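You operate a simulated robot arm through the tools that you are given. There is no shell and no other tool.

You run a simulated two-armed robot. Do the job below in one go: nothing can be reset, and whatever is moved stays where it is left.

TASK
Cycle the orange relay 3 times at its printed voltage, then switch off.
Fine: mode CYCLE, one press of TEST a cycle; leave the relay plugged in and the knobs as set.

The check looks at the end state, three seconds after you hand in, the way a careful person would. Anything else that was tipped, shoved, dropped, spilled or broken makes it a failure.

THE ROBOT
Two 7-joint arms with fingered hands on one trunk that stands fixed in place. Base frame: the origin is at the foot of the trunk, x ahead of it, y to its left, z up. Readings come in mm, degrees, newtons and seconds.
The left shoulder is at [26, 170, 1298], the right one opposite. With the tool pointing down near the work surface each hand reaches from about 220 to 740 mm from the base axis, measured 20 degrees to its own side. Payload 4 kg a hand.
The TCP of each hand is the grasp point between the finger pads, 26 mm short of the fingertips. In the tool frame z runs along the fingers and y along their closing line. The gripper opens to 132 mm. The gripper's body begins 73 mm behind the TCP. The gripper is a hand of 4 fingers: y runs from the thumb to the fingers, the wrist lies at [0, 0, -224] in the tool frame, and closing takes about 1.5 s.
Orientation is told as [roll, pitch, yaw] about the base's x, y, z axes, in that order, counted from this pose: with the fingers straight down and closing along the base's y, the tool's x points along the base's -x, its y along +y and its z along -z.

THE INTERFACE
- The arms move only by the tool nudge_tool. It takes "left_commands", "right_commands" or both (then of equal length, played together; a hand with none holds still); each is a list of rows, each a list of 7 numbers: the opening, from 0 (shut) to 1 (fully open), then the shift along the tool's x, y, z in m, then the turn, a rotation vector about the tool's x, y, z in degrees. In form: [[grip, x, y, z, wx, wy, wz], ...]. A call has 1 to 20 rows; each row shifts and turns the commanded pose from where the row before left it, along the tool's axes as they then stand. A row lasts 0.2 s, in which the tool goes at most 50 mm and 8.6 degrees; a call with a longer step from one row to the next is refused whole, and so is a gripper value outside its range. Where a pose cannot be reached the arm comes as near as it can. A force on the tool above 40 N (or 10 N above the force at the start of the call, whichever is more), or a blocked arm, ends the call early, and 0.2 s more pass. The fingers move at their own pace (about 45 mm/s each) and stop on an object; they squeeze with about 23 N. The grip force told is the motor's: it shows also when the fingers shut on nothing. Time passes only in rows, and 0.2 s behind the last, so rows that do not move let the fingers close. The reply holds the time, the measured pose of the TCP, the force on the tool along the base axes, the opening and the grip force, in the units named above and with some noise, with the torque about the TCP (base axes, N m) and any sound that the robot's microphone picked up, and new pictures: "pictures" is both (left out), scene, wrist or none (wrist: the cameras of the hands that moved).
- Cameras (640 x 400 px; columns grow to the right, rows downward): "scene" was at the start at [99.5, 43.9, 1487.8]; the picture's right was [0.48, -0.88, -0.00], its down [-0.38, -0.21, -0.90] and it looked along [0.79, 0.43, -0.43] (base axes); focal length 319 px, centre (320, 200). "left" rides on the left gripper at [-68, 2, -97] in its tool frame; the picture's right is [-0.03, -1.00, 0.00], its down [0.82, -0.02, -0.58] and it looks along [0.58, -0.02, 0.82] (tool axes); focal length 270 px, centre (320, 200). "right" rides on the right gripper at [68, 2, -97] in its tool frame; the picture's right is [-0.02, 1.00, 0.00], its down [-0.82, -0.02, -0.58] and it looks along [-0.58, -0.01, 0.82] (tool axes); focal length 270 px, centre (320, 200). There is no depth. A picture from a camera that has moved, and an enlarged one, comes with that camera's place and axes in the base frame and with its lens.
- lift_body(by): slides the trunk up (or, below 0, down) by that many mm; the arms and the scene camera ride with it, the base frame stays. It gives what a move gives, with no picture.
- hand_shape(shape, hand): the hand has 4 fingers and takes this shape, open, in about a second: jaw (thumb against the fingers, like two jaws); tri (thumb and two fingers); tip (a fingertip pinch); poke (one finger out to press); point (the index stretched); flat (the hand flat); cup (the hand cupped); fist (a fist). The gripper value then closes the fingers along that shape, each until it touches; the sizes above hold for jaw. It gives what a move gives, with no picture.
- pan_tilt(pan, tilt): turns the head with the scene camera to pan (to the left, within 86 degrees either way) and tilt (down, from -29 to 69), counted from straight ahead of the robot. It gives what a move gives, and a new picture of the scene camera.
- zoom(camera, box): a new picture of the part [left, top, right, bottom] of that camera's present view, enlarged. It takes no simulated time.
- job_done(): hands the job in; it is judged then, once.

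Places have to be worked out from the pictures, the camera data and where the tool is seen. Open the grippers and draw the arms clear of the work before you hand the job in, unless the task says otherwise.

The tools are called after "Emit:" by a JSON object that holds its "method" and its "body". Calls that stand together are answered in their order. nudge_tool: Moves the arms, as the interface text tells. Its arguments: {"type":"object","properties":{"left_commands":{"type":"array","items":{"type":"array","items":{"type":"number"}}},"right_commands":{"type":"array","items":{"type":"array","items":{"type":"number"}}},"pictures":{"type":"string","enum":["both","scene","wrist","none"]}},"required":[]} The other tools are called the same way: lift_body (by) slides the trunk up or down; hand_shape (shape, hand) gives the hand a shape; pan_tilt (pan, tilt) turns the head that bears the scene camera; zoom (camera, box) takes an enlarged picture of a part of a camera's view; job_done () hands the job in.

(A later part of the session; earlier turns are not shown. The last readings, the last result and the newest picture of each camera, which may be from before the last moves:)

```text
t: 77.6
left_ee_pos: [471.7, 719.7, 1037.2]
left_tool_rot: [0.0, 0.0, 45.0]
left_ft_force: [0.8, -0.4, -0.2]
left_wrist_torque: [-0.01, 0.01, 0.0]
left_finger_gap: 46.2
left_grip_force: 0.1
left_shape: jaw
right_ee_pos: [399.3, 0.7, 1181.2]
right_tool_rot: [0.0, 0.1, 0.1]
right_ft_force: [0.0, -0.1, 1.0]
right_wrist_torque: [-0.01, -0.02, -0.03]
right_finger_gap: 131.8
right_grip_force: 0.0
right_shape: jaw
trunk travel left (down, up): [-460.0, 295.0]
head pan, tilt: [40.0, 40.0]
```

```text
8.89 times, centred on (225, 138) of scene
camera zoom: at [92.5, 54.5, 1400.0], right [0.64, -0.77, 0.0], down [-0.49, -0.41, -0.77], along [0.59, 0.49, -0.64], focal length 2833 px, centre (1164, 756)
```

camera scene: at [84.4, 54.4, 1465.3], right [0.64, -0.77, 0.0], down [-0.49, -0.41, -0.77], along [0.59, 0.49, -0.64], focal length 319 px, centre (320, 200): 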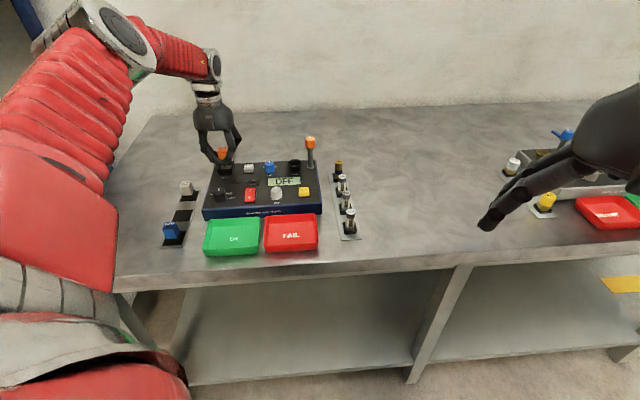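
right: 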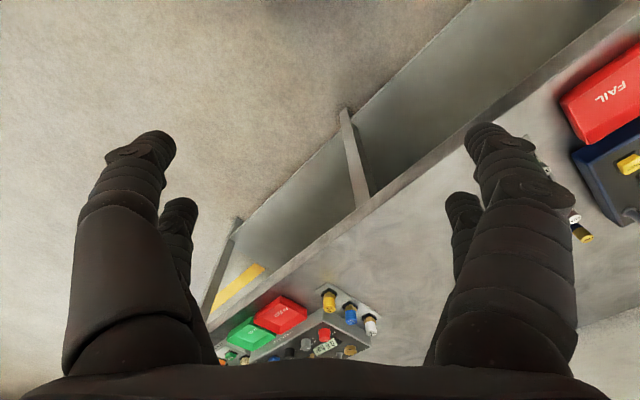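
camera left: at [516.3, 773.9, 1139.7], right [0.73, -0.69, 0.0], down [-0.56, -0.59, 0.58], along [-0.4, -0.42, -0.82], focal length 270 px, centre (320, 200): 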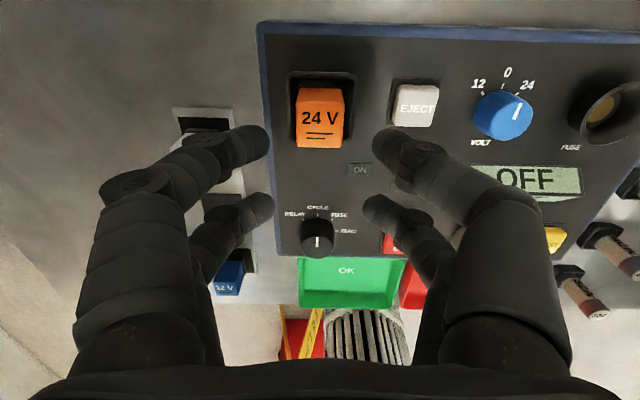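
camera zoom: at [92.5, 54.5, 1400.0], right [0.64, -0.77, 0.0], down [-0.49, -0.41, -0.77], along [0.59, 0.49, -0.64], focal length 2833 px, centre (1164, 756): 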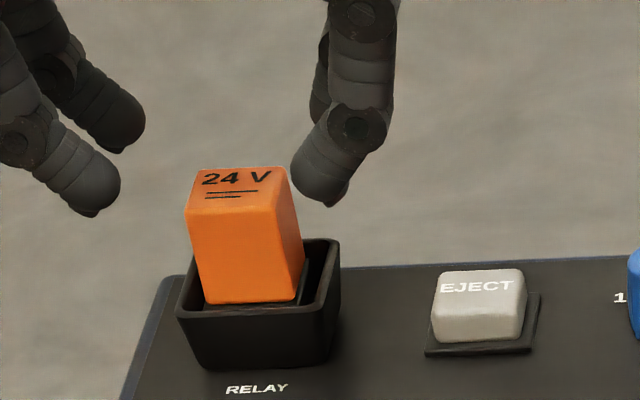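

The relay again settles at the same spot in the socket (e1 within 0.2 mm of before) and stands upright. I'll confirm seating with the tester's display later. Next is the VOLT knob at about (566,646), so I move over with the camera-side finger pair above it.

Emit:
{"method": "nudge_tool", "body": {"left_commands": [[0.35, 0.0014, -0.0298, -0.003, 0, 0, 0], [0.35, 0.0014, -0.0298, 0, 0, 0, 0], [0.35, 0.0014, -0.0298, 0, 0, 0, 0], [0.35, 0.0014, -0.0298, 0, 0, 0, 0], [0.35, 0, 0, 0, 0, 0, 0], [0.35, 0, 0, 0, 0, 0, 0]], "pictures": "both"}}

Emit:
{"method": "zoom", "body": {"camera": "left", "box": [250, 60, 390, 170]}}

```text
t: 79.0
left_ee_pos: [552.9, 632.8, 1040.6]
left_tool_rot: [0.0, 0.0, 44.9]
left_ft_force: [0.2, 0.1, -0.6]
left_wrist_torque: [0.0, 0.04, -0.05]
left_finger_gap: 45.8
left_grip_force: 0.1
left_shape: jaw
right_ee_pos: [399.3, -0.6, 1181.7]
right_tool_rot: [0.0, 0.1, 0.0]
right_ft_force: [-0.7, 0.3, -0.6]
right_wrist_torque: [-0.02, -0.05, -0.01]
right_finger_gap: 132.0
right_grip_force: 0.1
right_shape: jaw
trunk travel left (down, up): [-460.0, 295.0]
head pan, tilt: [40.0, 40.0]
camera scene: at [92.8, 54.2, 1400.0], right [0.64, -0.77, 0.0], down [-0.49, -0.41, -0.77], along [0.59, 0.49, -0.64], focal length 319 px, centre (320, 200)
camera left: at [599.0, 684.4, 1138.3], right [0.73, -0.69, 0.0], down [-0.56, -0.59, 0.58], along [-0.4, -0.42, -0.82], focal length 270 px, centre (320, 200)
```

scene: 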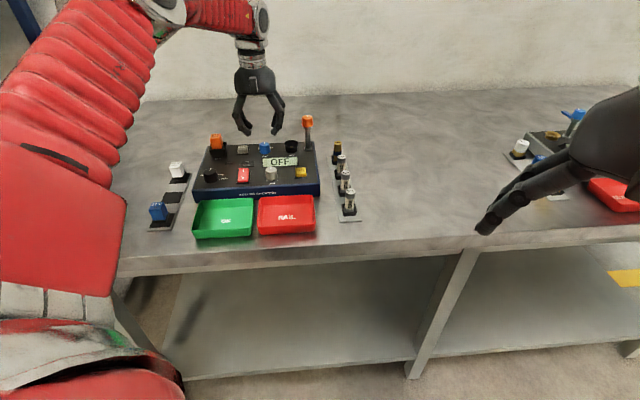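
left: 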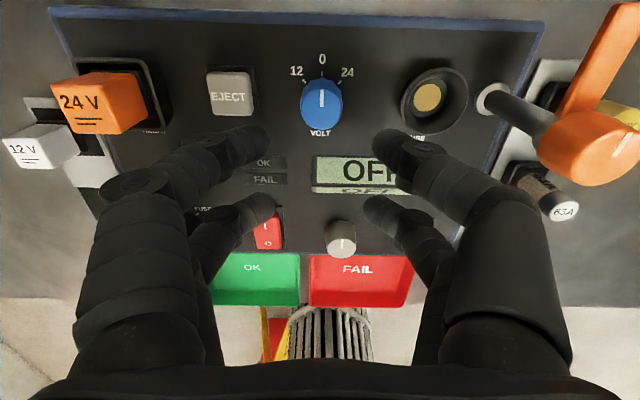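

```text
3.64 times, centred on (320, 115) of left
camera zoom: at [599.0, 684.4, 1138.3], right [0.73, -0.69, 0.0], down [-0.56, -0.59, 0.58], along [-0.4, -0.42, -0.82], focal length 983 px, centre (320, 509)
```

zoom: 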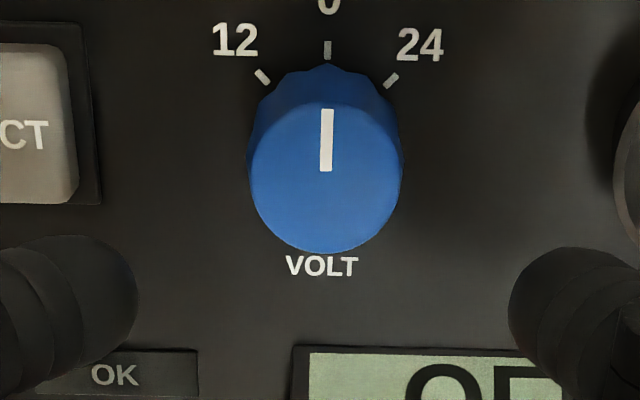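

The knob's centre is at tool offset (−15.9, −0.6). I align it to the finger pair and lower to TCP z≈980 for a check.

Emit:
{"method": "nudge_tool", "body": {"left_commands": [[0.32, 0.004, -0.0006, 0.01, 0, 0, 0], [0.32, 0, 0, 0.02, 0, 0, 0], [0.32, 0, 0, 0.02, 0, 0, 0], [0.32, 0, 0, 0.01, 0, 0, 0], [0.32, 0, 0, 0, 0, 0, 0], [0.32, 0, 0, 0, 0, 0, 0]], "pictures": "wrist"}}

Emit:
{"method": "zoom", "body": {"camera": "left", "box": [240, 80, 400, 200]}}

Emit:
{"method": "zoom", "body": {"camera": "scene", "box": [225, 95, 305, 165]}}

```text
t: 80.4
left_ee_pos: [549.7, 631.0, 981.6]
left_tool_rot: [0.0, -0.1, 45.0]
left_ft_force: [0.0, 0.0, 0.6]
left_wrist_torque: [0.04, -0.02, -0.01]
left_finger_gap: 42.6
left_grip_force: 0.0
left_shape: jaw
right_ee_pos: [399.4, -0.5, 1180.2]
right_tool_rot: [0.0, 0.1, -0.1]
right_ft_force: [0.4, -0.2, 0.2]
right_wrist_torque: [0.02, -0.01, -0.01]
right_finger_gap: 131.9
right_grip_force: 0.0
right_shape: jaw
trunk travel left (down, up): [-460.0, 295.0]
head pan, tilt: [40.0, 40.0]
camera left: at [595.7, 682.4, 1079.9], right [0.73, -0.69, 0.0], down [-0.56, -0.59, 0.58], along [-0.4, -0.42, -0.82], focal length 270 px, centre (320, 200)
```

left: 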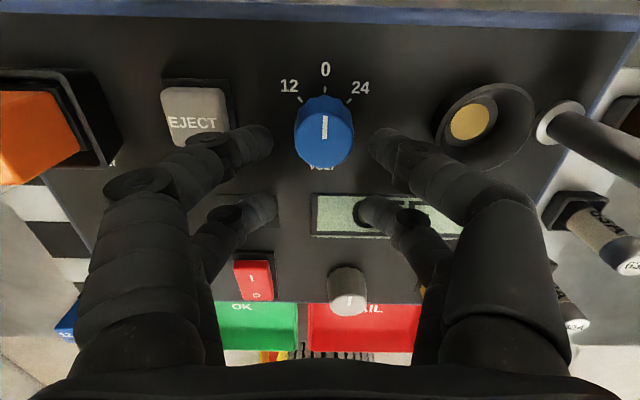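

```text
3.33 times, centred on (320, 140) of left
camera zoom: at [595.7, 682.4, 1079.9], right [0.73, -0.69, 0.0], down [-0.56, -0.59, 0.58], along [-0.4, -0.42, -0.82], focal length 901 px, centre (320, 400)
```

zoom: 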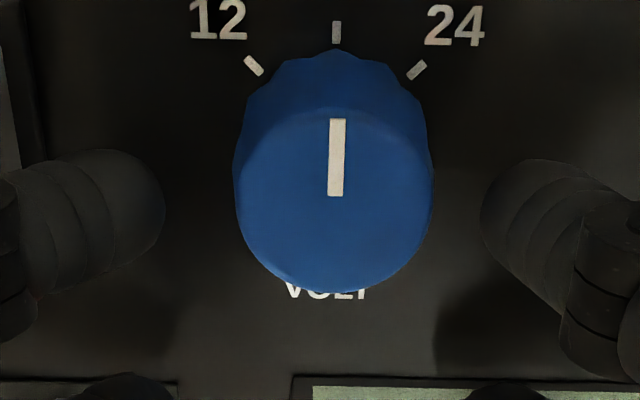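

```text
5.71 times, centred on (265, 130) of scene
camera zoom: at [92.5, 54.5, 1400.0], right [0.64, -0.77, 0.0], down [-0.49, -0.41, -0.77], along [0.59, 0.49, -0.64], focal length 1822 px, centre (634, 600)
```

zoom: 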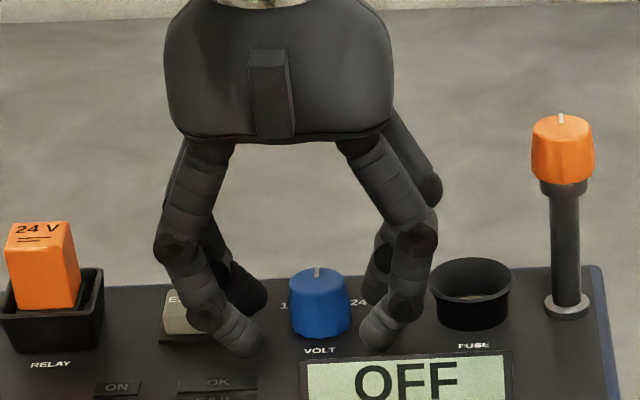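

The raised display lies in front of this knob, where the second finger pair will come down, so I keep the hand slightly further back. I shift 1.4 mm right and 1.5 mm back, and lower 6 mm while watching for contact.

Emit:
{"method": "nudge_tool", "body": {"left_commands": [[0.32, -0.0015, -0.0014, 0, 0, 0, 0], [0.32, 0, 0, 0.003, 0, 0, 0], [0.32, 0, 0, 0.003, 0, 0, 0], [0.32, 0, 0, 0, 0, 0, 0], [0.32, 0, 0, 0, 0, 0, 0]], "pictures": "none"}}

Emit:
{"method": "zoom", "body": {"camera": "left", "box": [240, 80, 400, 200]}}

Emit:
{"method": "zoom", "body": {"camera": "scene", "box": [240, 110, 300, 165]}}

```text
t: 81.6
left_ee_pos: [550.2, 629.9, 974.8]
left_tool_rot: [0.0, 0.0, 45.1]
left_ft_force: [1.0, -0.1, 0.4]
left_wrist_torque: [0.03, -0.01, 0.06]
left_finger_gap: 42.6
left_grip_force: 0.0
left_shape: jaw
right_ee_pos: [399.1, -0.1, 1181.6]
right_tool_rot: [0.0, 0.1, 0.0]
right_ft_force: [0.6, -0.5, -0.3]
right_wrist_torque: [0.03, 0.0, 0.02]
right_finger_gap: 131.5
right_grip_force: 0.0
right_shape: jaw
trunk travel left (down, up): [-460.0, 295.0]
head pan, tilt: [40.0, 40.0]
```

```text
3.33 times, centred on (320, 140) of left
camera zoom: at [596.3, 681.8, 1073.9], right [0.73, -0.69, 0.0], down [-0.56, -0.59, 0.58], along [-0.4, -0.42, -0.82], focal length 901 px, centre (320, 400)
```

zoom: 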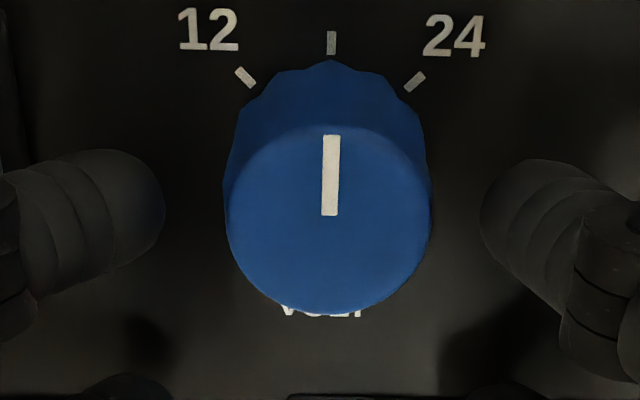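

```text
7.27 times, centred on (270, 138) of scene
camera zoom: at [92.5, 54.4, 1400.0], right [0.64, -0.77, 0.0], down [-0.49, -0.41, -0.77], along [0.59, 0.49, -0.64], focal length 2318 px, centre (684, 654)
```

zoom: 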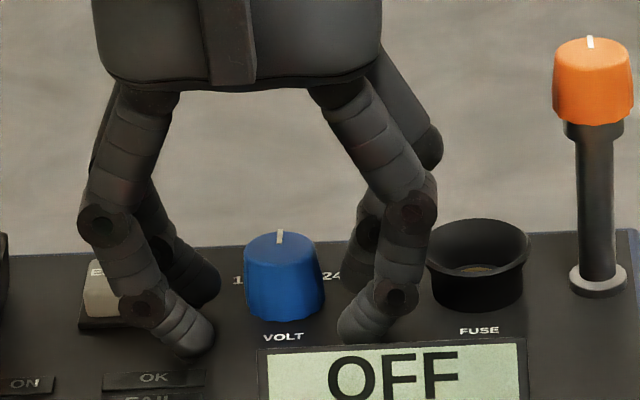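

No contact and the knob is centred between the fingers. I close on it.

Emit:
{"method": "nudge_tool", "body": {"left_commands": [[0.25, 0, -0.0005, 0, 0, 0, 0], [0.15, 0, 0, 0, 0, 0, 0], [0, 0, 0, 0, 0, 0, 0], [0, 0, 0, 0, 0, 0, 0], [0, 0, 0, 0, 0, 0, 0], [0, 0, 0, 0, 0, 0, 0]], "pictures": "none"}}

Emit:
{"method": "zoom", "body": {"camera": "left", "box": [240, 80, 400, 200]}}

Emit:
{"method": "zoom", "body": {"camera": "scene", "box": [240, 110, 300, 165]}}

```text
t: 83.0
left_ee_pos: [551.3, 629.5, 975.1]
left_tool_rot: [0.1, 0.2, 45.1]
left_ft_force: [-0.8, -2.2, -2.0]
left_wrist_torque: [-0.05, 0.04, 0.0]
left_finger_gap: 11.7
left_grip_force: 22.7
left_shape: jaw
right_ee_pos: [399.5, 0.9, 1182.3]
right_tool_rot: [0.1, 0.1, 0.1]
right_ft_force: [-0.1, 0.3, -0.3]
right_wrist_torque: [-0.04, -0.01, -0.01]
right_finger_gap: 131.9
right_grip_force: 0.0
right_shape: jaw
trunk travel left (down, up): [-460.0, 295.0]
head pan, tilt: [40.0, 40.0]
```

```text
3.33 times, centred on (320, 140) of left
camera zoom: at [597.0, 681.2, 1073.6], right [0.73, -0.69, 0.0], down [-0.56, -0.59, 0.58], along [-0.4, -0.42, -0.82], focal length 901 px, centre (320, 400)
```

zoom: 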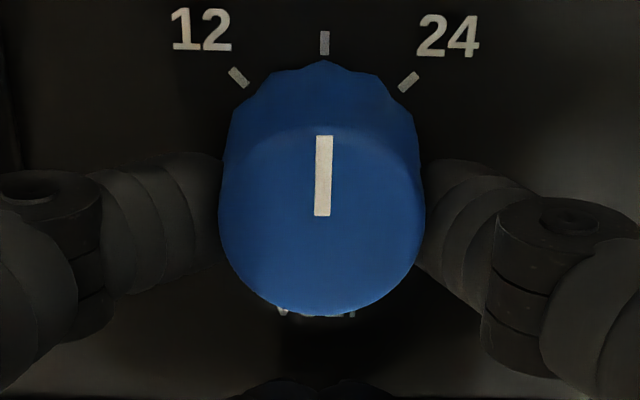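

```text
7.27 times, centred on (270, 138) of scene
camera zoom: at [92.5, 54.4, 1400.0], right [0.64, -0.77, 0.0], down [-0.49, -0.41, -0.77], along [0.59, 0.49, -0.64], focal length 2318 px, centre (684, 654)
```

zoom: 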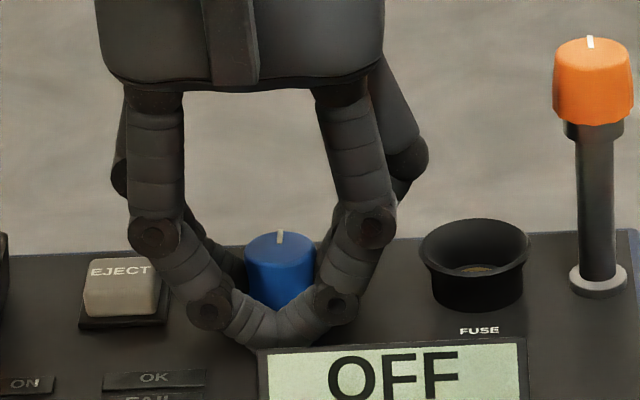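

The knob is gripped. I turn 45° clockwise about its axis, from 0 to 24, with the second pair swinging away from the display.

Emit:
{"method": "nudge_tool", "body": {"left_commands": [[0, -0.00016, 0.00244, 0, 0, 0, 7.5], [0, -0.00016, 0.00244, 0, 0, 0, 7.5], [0, -0.00016, 0.00244, 0, 0, 0, 7.5], [0, -0.00016, 0.00244, 0, 0, 0, 7.5], [0, -0.00016, 0.00244, 0, 0, 0, 7.5], [0, -0.00016, 0.00244, 0, 0, 0, 7.5], [0, 0, 0, 0, 0, 0, 0]], "pictures": "none"}}

Emit:
{"method": "zoom", "body": {"camera": "left", "box": [240, 80, 400, 200]}}

Emit:
{"method": "zoom", "body": {"camera": "scene", "box": [240, 110, 300, 165]}}

```text
t: 84.6
left_ee_pos: [545.2, 644.2, 976.2]
left_tool_rot: [0.0, 0.0, 0.0]
left_ft_force: [-7.0, 1.3, -2.8]
left_wrist_torque: [0.03, 0.16, 0.05]
left_finger_gap: 11.9
left_grip_force: 22.9
left_shape: jaw
right_ee_pos: [397.6, 0.6, 1181.7]
right_tool_rot: [-0.1, 0.1, 0.0]
right_ft_force: [0.0, 0.6, 0.9]
right_wrist_torque: [-0.01, -0.01, -0.03]
right_finger_gap: 131.9
right_grip_force: 0.0
right_shape: jaw
trunk travel left (down, up): [-460.0, 295.0]
head pan, tilt: [40.0, 40.0]
```

```text
3.33 times, centred on (320, 140) of left
camera zoom: at [612.2, 647.8, 1073.7], right [0.02, -1.0, 0.0], down [-0.82, -0.02, 0.58], along [-0.58, -0.01, -0.82], focal length 901 px, centre (320, 400)
```

zoom: 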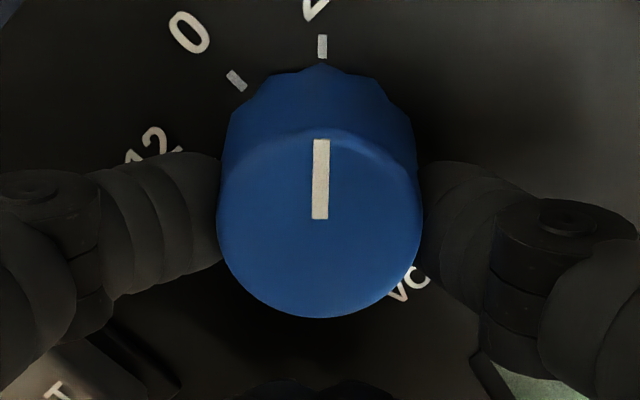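

```text
7.27 times, centred on (270, 138) of scene
camera zoom: at [91.6, 54.9, 1400.0], right [0.64, -0.77, 0.0], down [-0.49, -0.41, -0.77], along [0.59, 0.49, -0.64], focal length 2318 px, centre (684, 654)
```

zoom: 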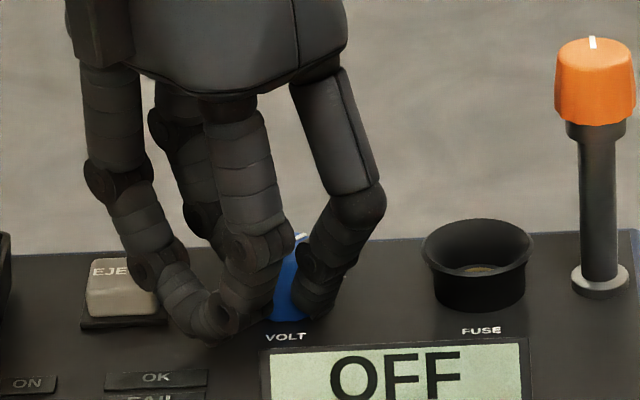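

The pointer is on 24. Opening here would push the second pair towards the EJECT button, so I first slide up 8 mm with the grip closed, then open while rising.

Emit:
{"method": "nudge_tool", "body": {"left_commands": [[0, 0, 0, -0.002, 0, 0, 0], [0, 0, 0, -0.003, 0, 0, 0], [0, 0, 0, -0.003, 0, 0, 0]], "pictures": "none"}}

Emit:
{"method": "zoom", "body": {"camera": "left", "box": [240, 80, 400, 200]}}

Emit:
{"method": "zoom", "body": {"camera": "scene", "box": [240, 110, 300, 165]}}

```text
t: 85.4
left_ee_pos: [546.0, 645.7, 981.1]
left_tool_rot: [-0.1, 0.3, 0.0]
left_ft_force: [-8.1, -0.1, -23.2]
left_wrist_torque: [0.05, 0.55, 0.04]
left_finger_gap: 10.4
left_grip_force: 23.1
left_shape: jaw
right_ee_pos: [399.1, 2.3, 1181.5]
right_tool_rot: [-0.1, 0.2, -0.1]
right_ft_force: [-0.1, -1.0, -0.5]
right_wrist_torque: [0.0, 0.0, -0.02]
right_finger_gap: 131.8
right_grip_force: 0.0
right_shape: jaw
trunk travel left (down, up): [-460.0, 295.0]
head pan, tilt: [40.0, 40.0]
```

```text
3.33 times, centred on (320, 140) of left
camera zoom: at [613.2, 648.7, 1078.7], right [0.03, -1.0, 0.0], down [-0.81, -0.02, 0.58], along [-0.58, -0.02, -0.81], focal length 901 px, centre (320, 400)
```

zoom: 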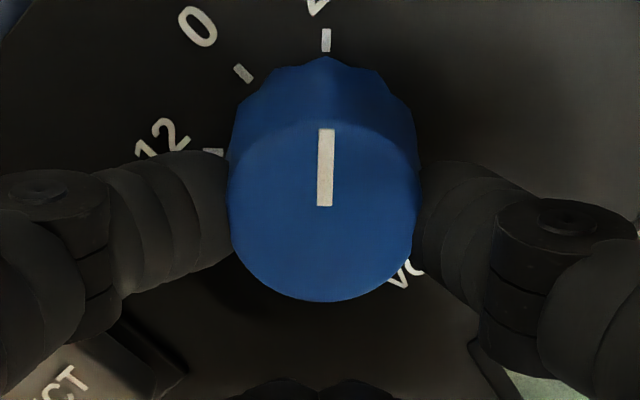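

```text
7.27 times, centred on (270, 138) of scene
camera zoom: at [93.4, 56.4, 1399.6], right [0.64, -0.77, 0.0], down [-0.49, -0.41, -0.76], along [0.59, 0.49, -0.64], focal length 2318 px, centre (684, 654)
```

zoom: 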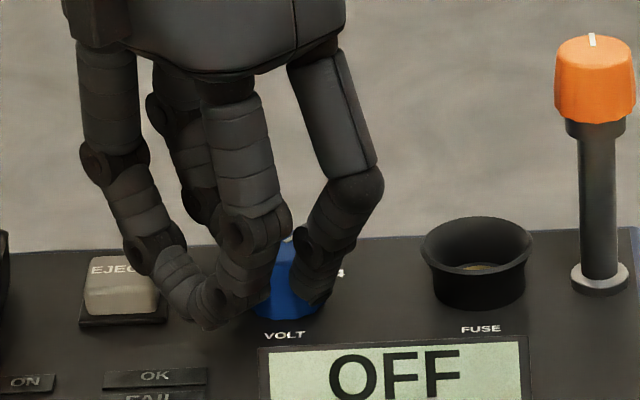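

The pull-up load is 23 N, so the hand will spring upward as it lets go. I open gradually while rising quickly, so the second pair clears EJECT's height.

Emit:
{"method": "nudge_tool", "body": {"left_commands": [[0.12, 0, 0, -0.008, 0, 0, 0], [0.22, 0, 0, -0.02, 0, 0, 0], [0.3, 0, 0, -0.03, 0, 0, 0], [0.35, 0, 0, -0.03, 0, 0, 0], [0.35, 0, 0, 0, 0, 0, 0]], "pictures": "both"}}

Emit:
{"method": "zoom", "body": {"camera": "left", "box": [220, 20, 420, 160]}}

Emit:
{"method": "zoom", "body": {"camera": "scene", "box": [195, 120, 305, 195]}}

```text
t: 86.6
left_ee_pos: [546.6, 645.6, 1071.3]
left_tool_rot: [-0.1, -0.1, 0.1]
left_ft_force: [-0.2, -0.1, 0.0]
left_wrist_torque: [0.0, -0.03, -0.02]
left_finger_gap: 45.6
left_grip_force: 0.1
left_shape: jaw
right_ee_pos: [399.4, 0.4, 1181.8]
right_tool_rot: [0.0, 0.1, 0.1]
right_ft_force: [-0.6, -0.2, 0.0]
right_wrist_torque: [0.03, 0.02, 0.0]
right_finger_gap: 131.9
right_grip_force: 0.1
right_shape: jaw
trunk travel left (down, up): [-460.0, 295.0]
head pan, tilt: [40.0, 40.0]
camera scene: at [92.7, 54.4, 1399.9], right [0.64, -0.77, 0.0], down [-0.49, -0.41, -0.77], along [0.59, 0.49, -0.64], focal length 319 px, centre (320, 200)
camera left: at [615.7, 649.5, 1170.4], right [0.03, -1.0, 0.0], down [-0.82, -0.02, 0.58], along [-0.58, -0.01, -0.82], focal length 270 px, centre (320, 200)
```

scene: 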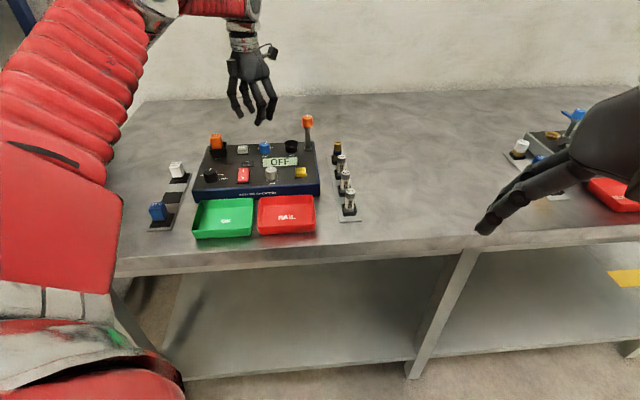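
left: 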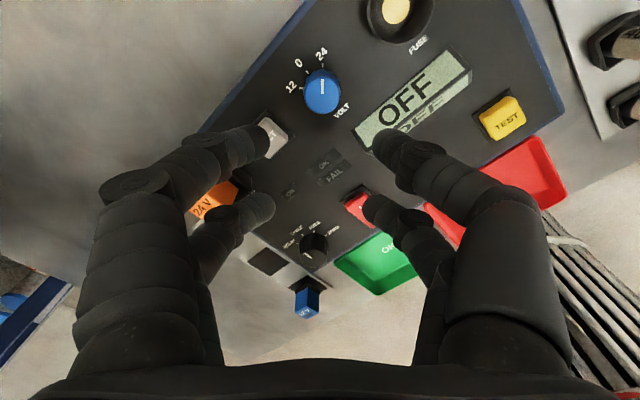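

```text
2.86 times, centred on (320, 90) of left
camera zoom: at [615.7, 649.5, 1170.4], right [0.03, -1.0, 0.0], down [-0.82, -0.02, 0.58], along [-0.58, -0.01, -0.82], focal length 772 px, centre (320, 514)
```

zoom: 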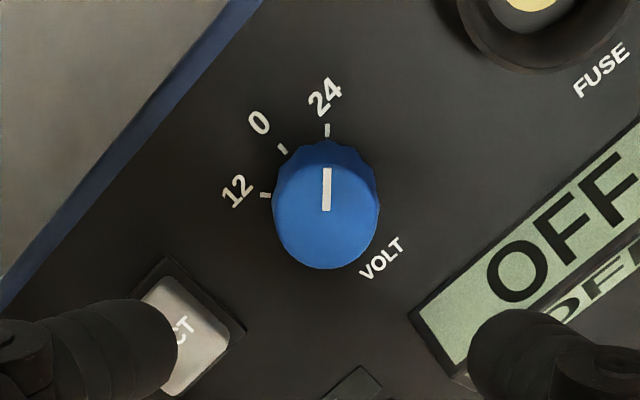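

```text
5.33 times, centred on (250, 158) of scene
camera zoom: at [92.7, 54.4, 1399.9], right [0.64, -0.77, 0.0], down [-0.49, -0.41, -0.77], along [0.59, 0.49, -0.64], focal length 1700 px, centre (693, 427)
```

zoom: 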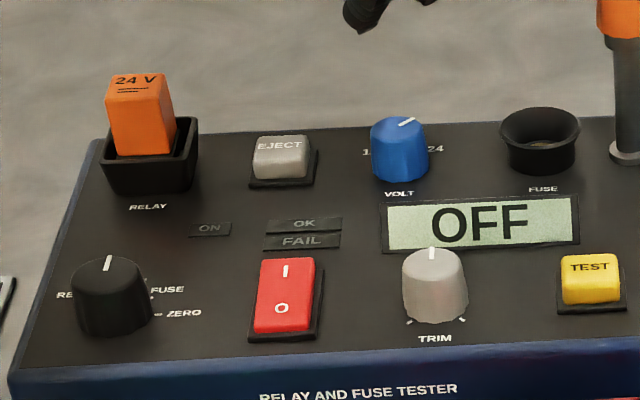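

MODE is on CYCLE, VOLT is on 24 and the relay is in its socket. Next I press the rocker's I end, so I switch the left hand to the poke shape here in the air and look at which finger sticks out.

Emit:
{"method": "hand_shape", "body": {"hand": "left", "shape": "poke"}}

Emit:
{"method": "zoom", "body": {"camera": "left", "box": [0, 0, 640, 400]}}

Emit:
{"method": "zoom", "body": {"camera": "scene", "box": [200, 0, 320, 140]}}

```text
t: 87.5
left_ee_pos: [549.0, 646.9, 1072.2]
left_tool_rot: [0.0, 0.0, 0.1]
left_ft_force: [-0.4, 0.9, -0.4]
left_wrist_torque: [0.0, -0.01, -0.01]
left_finger_gap: 0.1
left_grip_force: 0.1
left_shape: poke
right_ee_pos: [398.6, 1.1, 1181.8]
right_tool_rot: [0.0, 0.0, -0.1]
right_ft_force: [-0.2, -0.7, -0.3]
right_wrist_torque: [0.02, 0.02, 0.01]
right_finger_gap: 131.6
right_grip_force: 0.1
right_shape: jaw
trunk travel left (down, up): [-460.0, 295.0]
head pan, tilt: [40.0, 40.0]
```

```text
1.00 times, centred on (320, 200) of left (not enlarged: the box is as wide or as high as the picture)
camera zoom: at [615.4, 649.6, 1170.1], right [0.03, -1.0, 0.0], down [-0.82, -0.02, 0.58], along [-0.58, -0.01, -0.82], focal length 270 px, centre (320, 200)
```

zoom: 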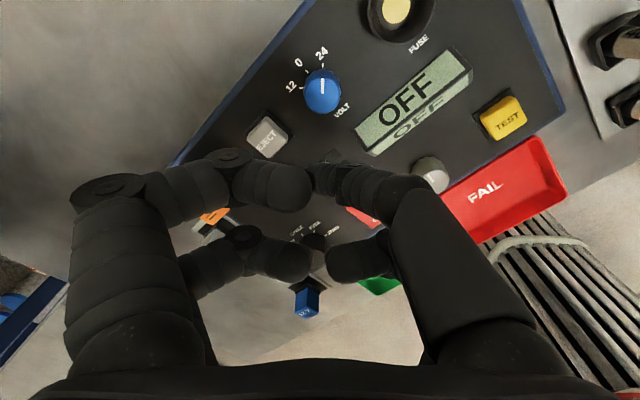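

```text
2.86 times, centred on (260, 70) of scene
camera zoom: at [92.5, 54.4, 1400.0], right [0.64, -0.77, 0.0], down [-0.49, -0.41, -0.77], along [0.59, 0.49, -0.64], focal length 911 px, centre (491, 571)
```

zoom: 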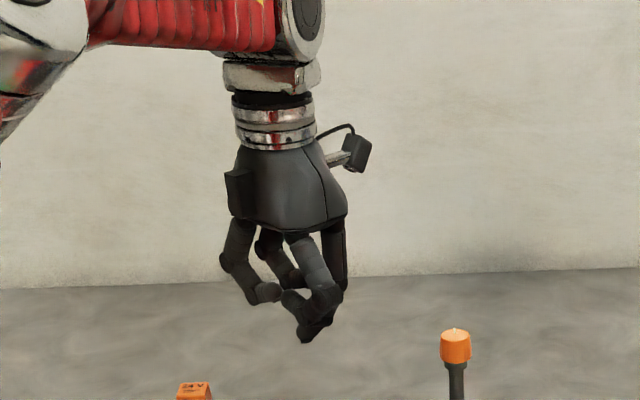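

Three fingers folded and one finger, on the camera side and right, points down. I zoom to locate its tip.

Emit:
{"method": "zoom", "body": {"camera": "left", "box": [220, 110, 440, 300]}}

Emit:
{"method": "zoom", "body": {"camera": "scene", "box": [240, 70, 290, 125]}}

```text
2.11 times, centred on (330, 205) of left
camera zoom: at [615.4, 649.6, 1170.1], right [0.03, -1.0, 0.0], down [-0.82, -0.02, 0.58], along [-0.58, -0.01, -0.82], focal length 569 px, centre (299, 190)
```

zoom: 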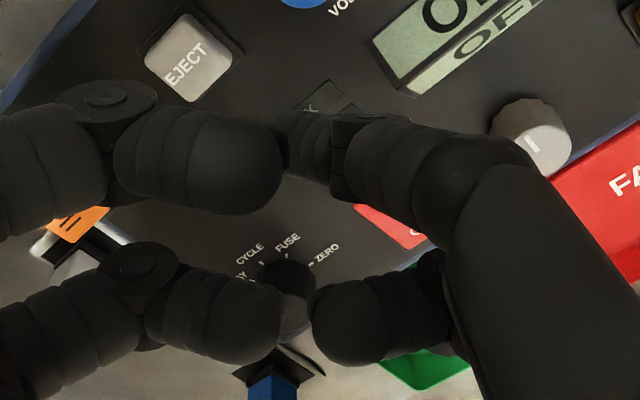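

```text
7.27 times, centred on (265, 98) of scene
camera zoom: at [92.5, 54.4, 1400.0], right [0.64, -0.77, 0.0], down [-0.49, -0.41, -0.77], along [0.59, 0.49, -0.64], focal length 2318 px, centre (720, 946)
```

zoom: 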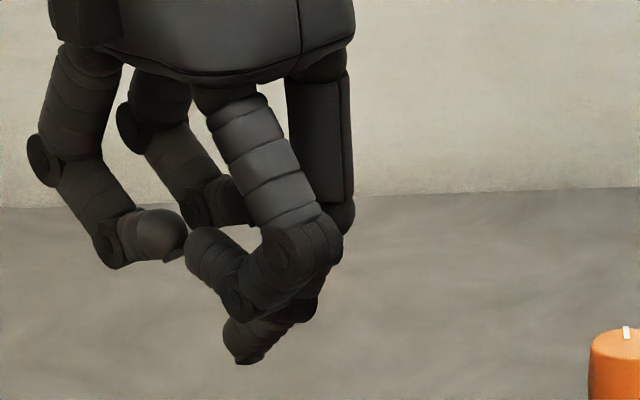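

The poke finger's tip lies on the tool axis, about 26 mm beyond the TCP, with the other fingers folded well above it. I move over the rocker's I end at about (460,606), staying high, and look.

Emit:
{"method": "nudge_tool", "body": {"left_commands": [[1, 0, 0, 0, 0, 0, 0], [1, 0.0292, -0.0134, 0.005, 0, 0, 0], [1, 0.0292, -0.0134, 0.01, 0, 0, 0], [1, 0.0293, -0.0134, 0.015, 0, 0, 0], [1, 0, 0, 0, 0, 0, 0], [1, 0, 0, 0, 0, 0, 0]], "pictures": "both"}}

Emit:
{"method": "zoom", "body": {"camera": "left", "box": [240, 60, 400, 190]}}

Emit:
{"method": "zoom", "body": {"camera": "scene", "box": [200, 90, 290, 190]}}

```text
t: 88.9
left_ee_pos: [456.6, 601.5, 1042.5]
left_tool_rot: [0.0, 0.0, 0.2]
left_ft_force: [0.0, -0.3, 0.3]
left_wrist_torque: [-0.04, 0.01, 0.01]
left_finger_gap: 0.1
left_grip_force: 0.0
left_shape: poke
right_ee_pos: [398.6, 0.2, 1182.6]
right_tool_rot: [0.0, 0.1, 0.0]
right_ft_force: [-0.6, -0.4, -0.5]
right_wrist_torque: [0.01, 0.02, 0.02]
right_finger_gap: 132.0
right_grip_force: 0.2
right_shape: jaw
trunk travel left (down, up): [-460.0, 295.0]
head pan, tilt: [40.0, 40.0]
camera scene: at [91.6, 54.6, 1400.0], right [0.64, -0.77, 0.0], down [-0.49, -0.41, -0.77], along [0.59, 0.49, -0.64], focal length 319 px, centre (320, 200)
camera left: at [524.4, 604.9, 1140.0], right [0.03, -1.0, 0.0], down [-0.82, -0.02, 0.58], along [-0.58, -0.02, -0.82], focal length 270 px, centre (320, 200)
```

scene: 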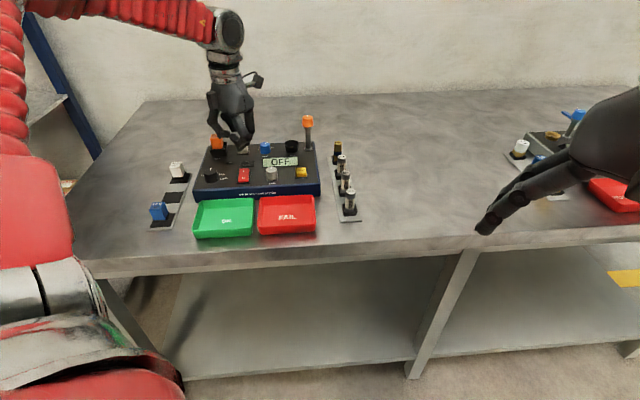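
left: 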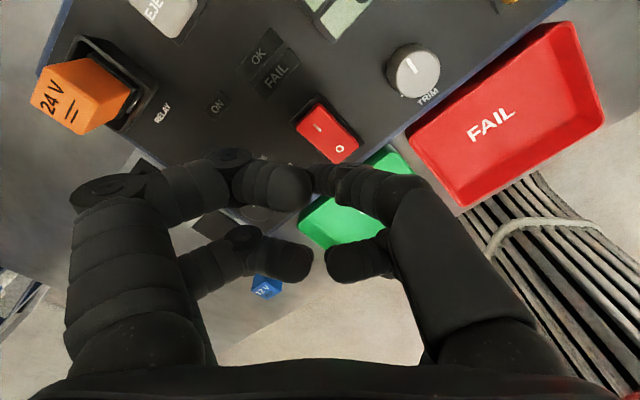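

```text
3.08 times, centred on (320, 125) of left
camera zoom: at [524.4, 604.9, 1140.0], right [0.03, -1.0, 0.0], down [-0.82, -0.02, 0.58], along [-0.58, -0.02, -0.82], focal length 832 px, centre (320, 431)
```

zoom: 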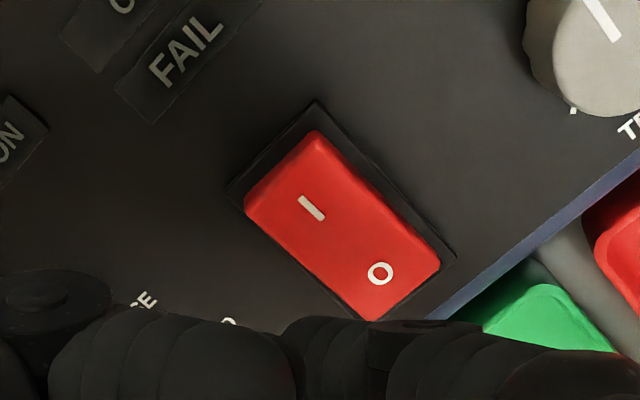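

```text
4.00 times, centred on (245, 140) of scene
camera zoom: at [91.6, 54.6, 1400.0], right [0.64, -0.77, 0.0], down [-0.49, -0.41, -0.77], along [0.59, 0.49, -0.64], focal length 1275 px, centre (620, 440)
```

zoom: 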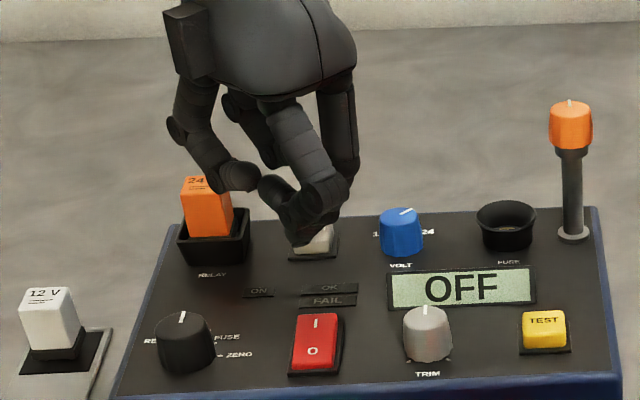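

The I mark is at about (457,604), and I want to press slightly beyond it at (461,608). I shift there and come down to just above the rocker.

Emit:
{"method": "nudge_tool", "body": {"left_commands": [[1, -0.0044, 0.0066, 0.005, 0, 0, 0], [1, 0, 0, 0.015, 0, 0, 0], [1, 0, 0, 0.015, 0, 0, 0], [1, 0, 0, 0.01, 0, 0, 0], [1, 0, 0, 0, 0, 0, 0], [1, 0, 0, 0, 0, 0, 0]], "pictures": "none"}}

Emit:
{"method": "zoom", "body": {"camera": "left", "box": [220, 80, 420, 240]}}

Emit:
{"method": "zoom", "body": {"camera": "scene", "box": [205, 110, 285, 190]}}

```text
t: 90.3
left_ee_pos: [462.3, 608.3, 996.9]
left_tool_rot: [0.0, 0.0, 0.1]
left_ft_force: [1.0, -0.5, -0.1]
left_wrist_torque: [-0.03, 0.02, 0.02]
left_finger_gap: 0.1
left_grip_force: 0.0
left_shape: poke
right_ee_pos: [398.7, -0.7, 1181.5]
right_tool_rot: [0.0, 0.0, 0.0]
right_ft_force: [-0.4, 1.2, 0.3]
right_wrist_torque: [0.02, 0.02, 0.02]
right_finger_gap: 132.4
right_grip_force: 0.1
right_shape: jaw
trunk travel left (down, up): [-460.0, 295.0]
head pan, tilt: [40.0, 40.0]
```

```text
2.50 times, centred on (320, 160) of left
camera zoom: at [529.8, 612.4, 1094.5], right [0.03, -1.0, 0.0], down [-0.82, -0.02, 0.58], along [-0.58, -0.02, -0.82], focal length 676 px, centre (320, 300)
```

zoom: 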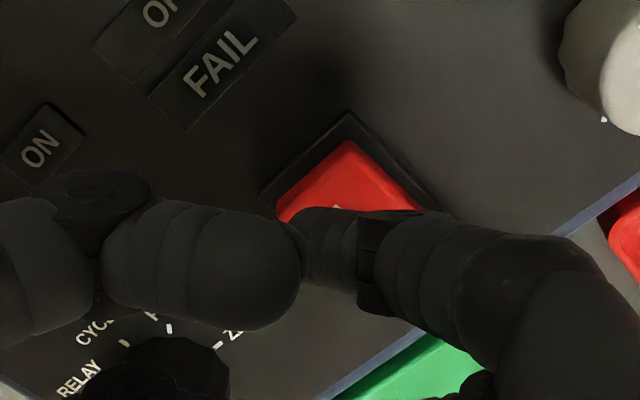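

```text
5.00 times, centred on (245, 150) of scene
camera zoom: at [92.3, 54.4, 1400.0], right [0.64, -0.77, 0.0], down [-0.49, -0.41, -0.77], along [0.59, 0.49, -0.64], focal length 1594 px, centre (695, 450)
```

zoom: 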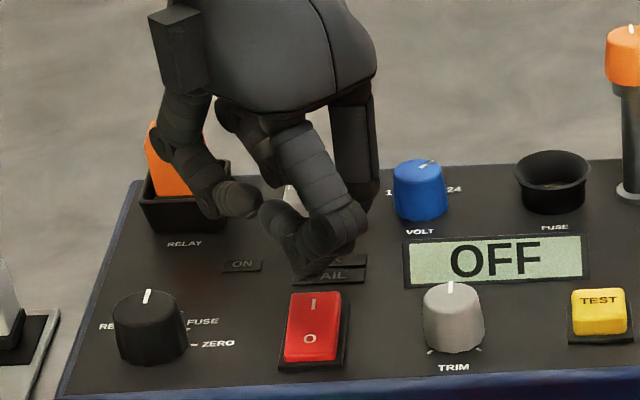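

The fingertip is right above the I end, about 10 mm clear. I press down in small steps.

Emit:
{"method": "nudge_tool", "body": {"left_commands": [[1, -0.002, 0, 0.003, 0, 0, 0], [1, 0, 0, 0.003, 0, 0, 0], [1, 0, 0, 0.003, 0, 0, 0], [1, 0, 0, 0.002, 0, 0, 0], [1, 0, 0, 0.002, 0, 0, 0], [1, 0, 0, 0, 0, 0, 0]], "pictures": "none"}}

Emit:
{"method": "zoom", "body": {"camera": "scene", "box": [205, 110, 285, 190]}}

```text
t: 91.7
left_ee_pos: [464.4, 609.2, 983.9]
left_tool_rot: [0.1, 0.0, 0.0]
left_ft_force: [-0.8, -0.5, -0.1]
left_wrist_torque: [0.03, 0.04, 0.02]
left_finger_gap: 0.0
left_grip_force: 0.1
left_shape: poke
right_ee_pos: [398.0, -0.4, 1181.5]
right_tool_rot: [0.0, 0.1, 0.1]
right_ft_force: [0.1, -0.1, 1.1]
right_wrist_torque: [0.01, -0.01, 0.01]
right_finger_gap: 131.7
right_grip_force: 0.0
right_shape: jaw
trunk travel left (down, up): [-460.0, 295.0]
head pan, tilt: [40.0, 40.0]
```

```text
5.00 times, centred on (245, 150) of scene
camera zoom: at [92.3, 54.4, 1400.0], right [0.64, -0.77, 0.0], down [-0.49, -0.41, -0.77], along [0.59, 0.49, -0.64], focal length 1594 px, centre (695, 450)
```

zoom: 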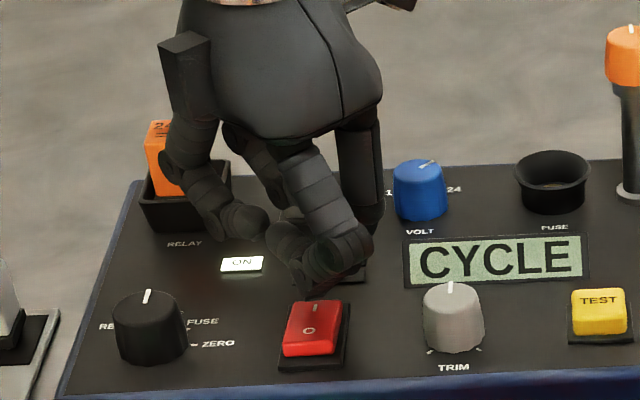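

The tester is ON and the display reads CYCLE. I raise the finger and move over the TEST button at about (549,499).

Emit:
{"method": "nudge_tool", "body": {"left_commands": [[1, 0, 0, -0.02, 0, 0, 0], [1, 0, 0, -0.025, 0, 0, 0], [1, -0.0281, -0.0368, 0, 0, 0, 0], [1, -0.0281, -0.0368, 0, 0, 0, 0], [1, -0.0281, -0.0368, 0, 0, 0, 0], [1, 0, 0, 0, 0, 0, 0], [1, 0, 0, 0, 0, 0, 0]], "pictures": "both"}}

Emit:
{"method": "zoom", "body": {"camera": "scene", "box": [195, 120, 325, 200]}}

Emit:
{"method": "zoom", "body": {"camera": "left", "box": [240, 60, 400, 190]}}

```text
t: 93.3
left_ee_pos: [547.6, 499.7, 1028.4]
left_tool_rot: [0.0, 0.1, 0.2]
left_ft_force: [0.6, -0.3, 0.5]
left_wrist_torque: [0.0, -0.01, -0.03]
left_finger_gap: 0.0
left_grip_force: 0.1
left_shape: poke
right_ee_pos: [400.1, 1.3, 1182.2]
right_tool_rot: [-0.1, 0.1, 0.0]
right_ft_force: [0.7, 0.5, -0.1]
right_wrist_torque: [0.0, 0.0, -0.01]
right_finger_gap: 131.7
right_grip_force: 0.1
right_shape: jaw
trunk travel left (down, up): [-460.0, 295.0]
head pan, tilt: [40.0, 40.0]
camera scene: at [93.1, 53.8, 1400.0], right [0.64, -0.77, 0.0], down [-0.49, -0.41, -0.77], along [0.59, 0.49, -0.64], focal length 319 px, centre (320, 200)
camera left: at [614.6, 503.2, 1127.1], right [0.03, -1.0, 0.0], down [-0.82, -0.02, 0.58], along [-0.58, -0.01, -0.82], focal length 270 px, centre (320, 200)
```

scene: 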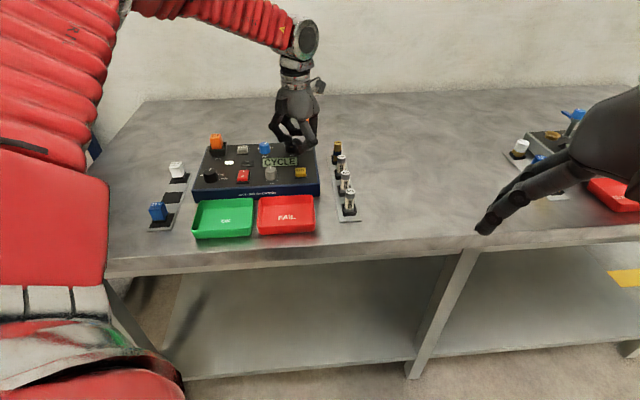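
left: 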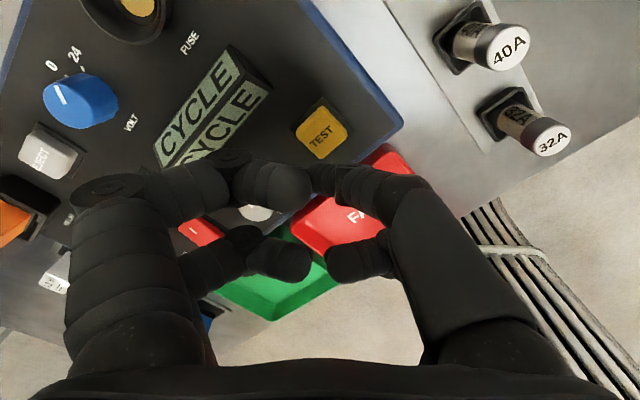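

```text
4.92 times, centred on (260, 160) of scene
camera zoom: at [93.1, 53.8, 1400.0], right [0.64, -0.77, 0.0], down [-0.49, -0.41, -0.77], along [0.59, 0.49, -0.64], focal length 1569 px, centre (615, 397)
```

zoom: 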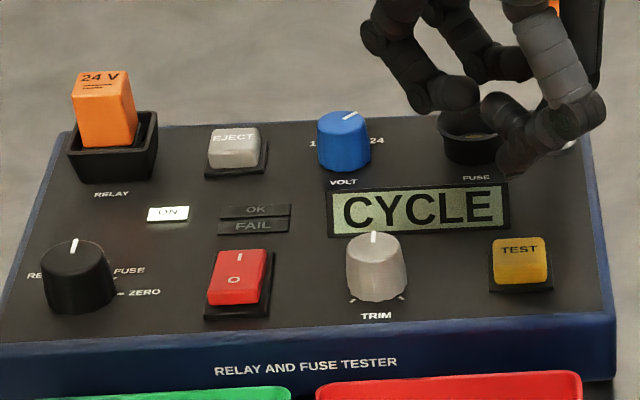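

```text
3.08 times, centred on (320, 125) of left
camera zoom: at [614.6, 503.2, 1127.1], right [0.03, -1.0, 0.0], down [-0.82, -0.02, 0.58], along [-0.58, -0.01, -0.82], focal length 832 px, centre (320, 431)
```

zoom: 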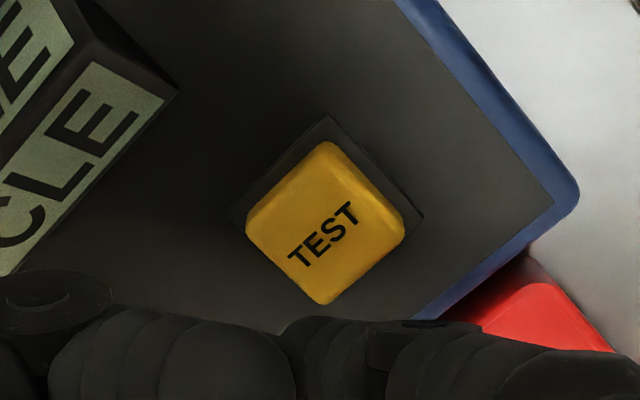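

The fingertip axis is centred on TEST. I lower to just above the button.

Emit:
{"method": "nudge_tool", "body": {"left_commands": [[1, 0, 0, 0.015, 0, 0, 0], [1, 0, 0, 0.015, 0, 0, 0], [1, 0, 0, 0.01, 0, 0, 0], [1, 0, 0, 0, 0, 0, 0]], "pictures": "none"}}

Emit:
{"method": "zoom", "body": {"camera": "scene", "box": [240, 120, 330, 190]}}

```text
t: 94.3
left_ee_pos: [549.9, 499.9, 990.4]
left_tool_rot: [0.0, 0.0, 0.0]
left_ft_force: [-0.6, 0.4, -0.9]
left_wrist_torque: [-0.02, 0.0, 0.03]
left_finger_gap: 0.0
left_grip_force: 0.0
left_shape: poke
right_ee_pos: [398.8, 0.6, 1181.1]
right_tool_rot: [0.0, 0.2, 0.0]
right_ft_force: [-0.3, -0.1, -1.3]
right_wrist_torque: [0.0, -0.01, 0.01]
right_finger_gap: 132.1
right_grip_force: 0.1
right_shape: jaw
trunk travel left (down, up): [-460.0, 295.0]
head pan, tilt: [40.0, 40.0]
```

```text
5.71 times, centred on (285, 155) of scene
camera zoom: at [92.3, 54.4, 1400.0], right [0.64, -0.77, 0.0], down [-0.49, -0.41, -0.77], along [0.59, 0.49, -0.64], focal length 1822 px, centre (520, 457)
```

zoom: 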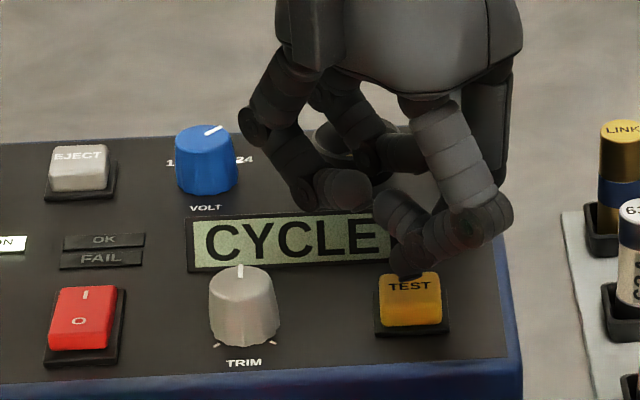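

The tip is a few mm above the button. I press down gently and watch the display.

Emit:
{"method": "nudge_tool", "body": {"left_commands": [[1, 0, 0, 0.003, 0, 0, 0], [1, 0, 0, 0.003, 0, 0, 0], [1, 0, 0, 0.002, 0, 0, 0], [1, 0, 0, 0, 0, 0, 0]], "pictures": "none"}}

Emit:
{"method": "zoom", "body": {"camera": "scene", "box": [240, 120, 330, 190]}}

```text
t: 95.3
left_ee_pos: [548.7, 500.3, 981.2]
left_tool_rot: [0.0, -0.1, 0.0]
left_ft_force: [-1.4, -0.3, 5.3]
left_wrist_torque: [0.03, 0.0, -0.02]
left_finger_gap: 0.2
left_grip_force: 0.0
left_shape: poke
right_ee_pos: [398.4, 0.5, 1183.3]
right_tool_rot: [-0.1, 0.1, 0.0]
right_ft_force: [0.4, 0.3, 0.0]
right_wrist_torque: [-0.01, 0.01, 0.02]
right_finger_gap: 132.0
right_grip_force: 0.1
right_shape: jaw
trunk travel left (down, up): [-460.0, 295.0]
head pan, tilt: [40.0, 40.0]
heard: click
```

```text
5.71 times, centred on (285, 155) of scene
camera zoom: at [91.8, 54.1, 1400.1], right [0.64, -0.77, 0.0], down [-0.49, -0.41, -0.77], along [0.59, 0.49, -0.64], focal length 1822 px, centre (520, 457)
```

zoom: 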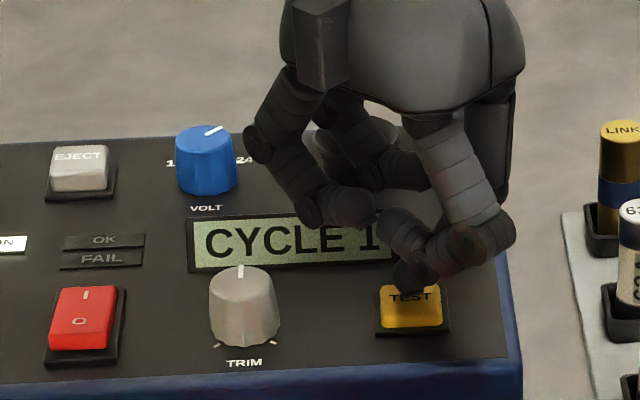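

A click was heard and the display reads CYCLE 1, so the relay is seated and working. I lift off so the button releases.

Emit:
{"method": "nudge_tool", "body": {"left_commands": [[1, 0, 0, -0.006, 0, 0, 0], [1, 0, 0, -0.006, 0, 0, 0], [1, 0, 0, 0, 0, 0, 0], [1, 0, 0, 0, 0, 0, 0]], "pictures": "none"}}

Emit:
{"method": "zoom", "body": {"camera": "scene", "box": [190, 110, 330, 200]}}

```text
t: 96.3
left_ee_pos: [548.3, 498.9, 992.8]
left_tool_rot: [0.0, 0.1, 0.0]
left_ft_force: [-0.1, -0.6, 0.9]
left_wrist_torque: [0.01, -0.03, -0.01]
left_finger_gap: 0.0
left_grip_force: 0.0
left_shape: poke
right_ee_pos: [399.4, 0.4, 1182.6]
right_tool_rot: [0.0, 0.1, -0.1]
right_ft_force: [0.1, -0.6, 0.0]
right_wrist_torque: [0.02, -0.03, -0.01]
right_finger_gap: 132.0
right_grip_force: 0.1
right_shape: jaw
trunk travel left (down, up): [-460.0, 295.0]
head pan, tilt: [40.0, 40.0]
```

```text
4.44 times, centred on (260, 155) of scene
camera zoom: at [92.4, 54.4, 1400.0], right [0.64, -0.77, 0.0], down [-0.49, -0.41, -0.77], along [0.59, 0.49, -0.64], focal length 1417 px, centre (587, 400)
```

zoom: 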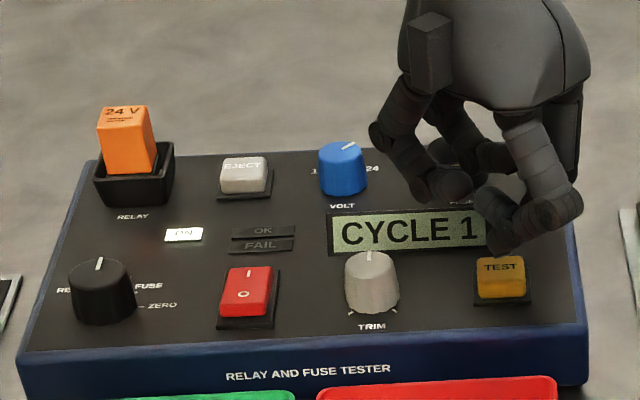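

CYCLE 1 holds and the button has come back up. I make the second press.

Emit:
{"method": "nudge_tool", "body": {"left_commands": [[1, 0, 0, 0.005, 0, 0, 0], [1, 0, 0, 0.004, 0, 0, 0], [1, 0, 0, 0.003, 0, 0, 0], [1, 0, 0, 0, 0, 0, 0]], "pictures": "none"}}

Emit:
{"method": "zoom", "body": {"camera": "scene", "box": [240, 120, 330, 190]}}

```text
t: 97.3
left_ee_pos: [551.3, 498.9, 981.0]
left_tool_rot: [0.1, -0.2, 0.0]
left_ft_force: [0.8, 0.0, 5.0]
left_wrist_torque: [0.0, -0.05, -0.02]
left_finger_gap: 0.2
left_grip_force: 0.0
left_shape: poke
right_ee_pos: [399.6, -1.0, 1181.7]
right_tool_rot: [0.0, 0.1, 0.0]
right_ft_force: [-0.1, -0.2, -0.5]
right_wrist_torque: [0.01, -0.03, 0.0]
right_finger_gap: 131.8
right_grip_force: 0.1
right_shape: jaw
trunk travel left (down, up): [-460.0, 295.0]
head pan, tilt: [40.0, 40.0]
heard: click
```

```text
5.71 times, centred on (285, 155) of scene
camera zoom: at [92.2, 54.0, 1400.1], right [0.64, -0.77, 0.0], down [-0.49, -0.41, -0.77], along [0.59, 0.49, -0.64], focal length 1822 px, centre (520, 457)
```

zoom: 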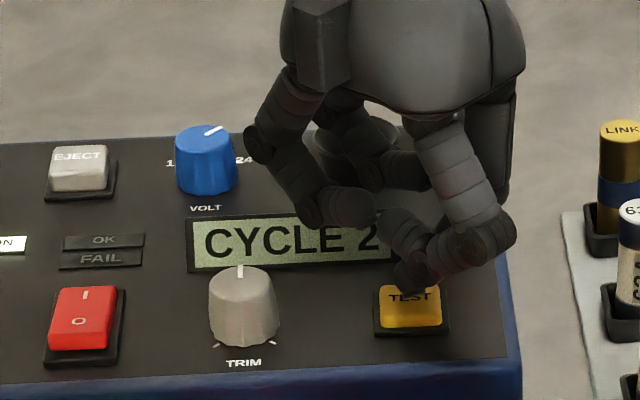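

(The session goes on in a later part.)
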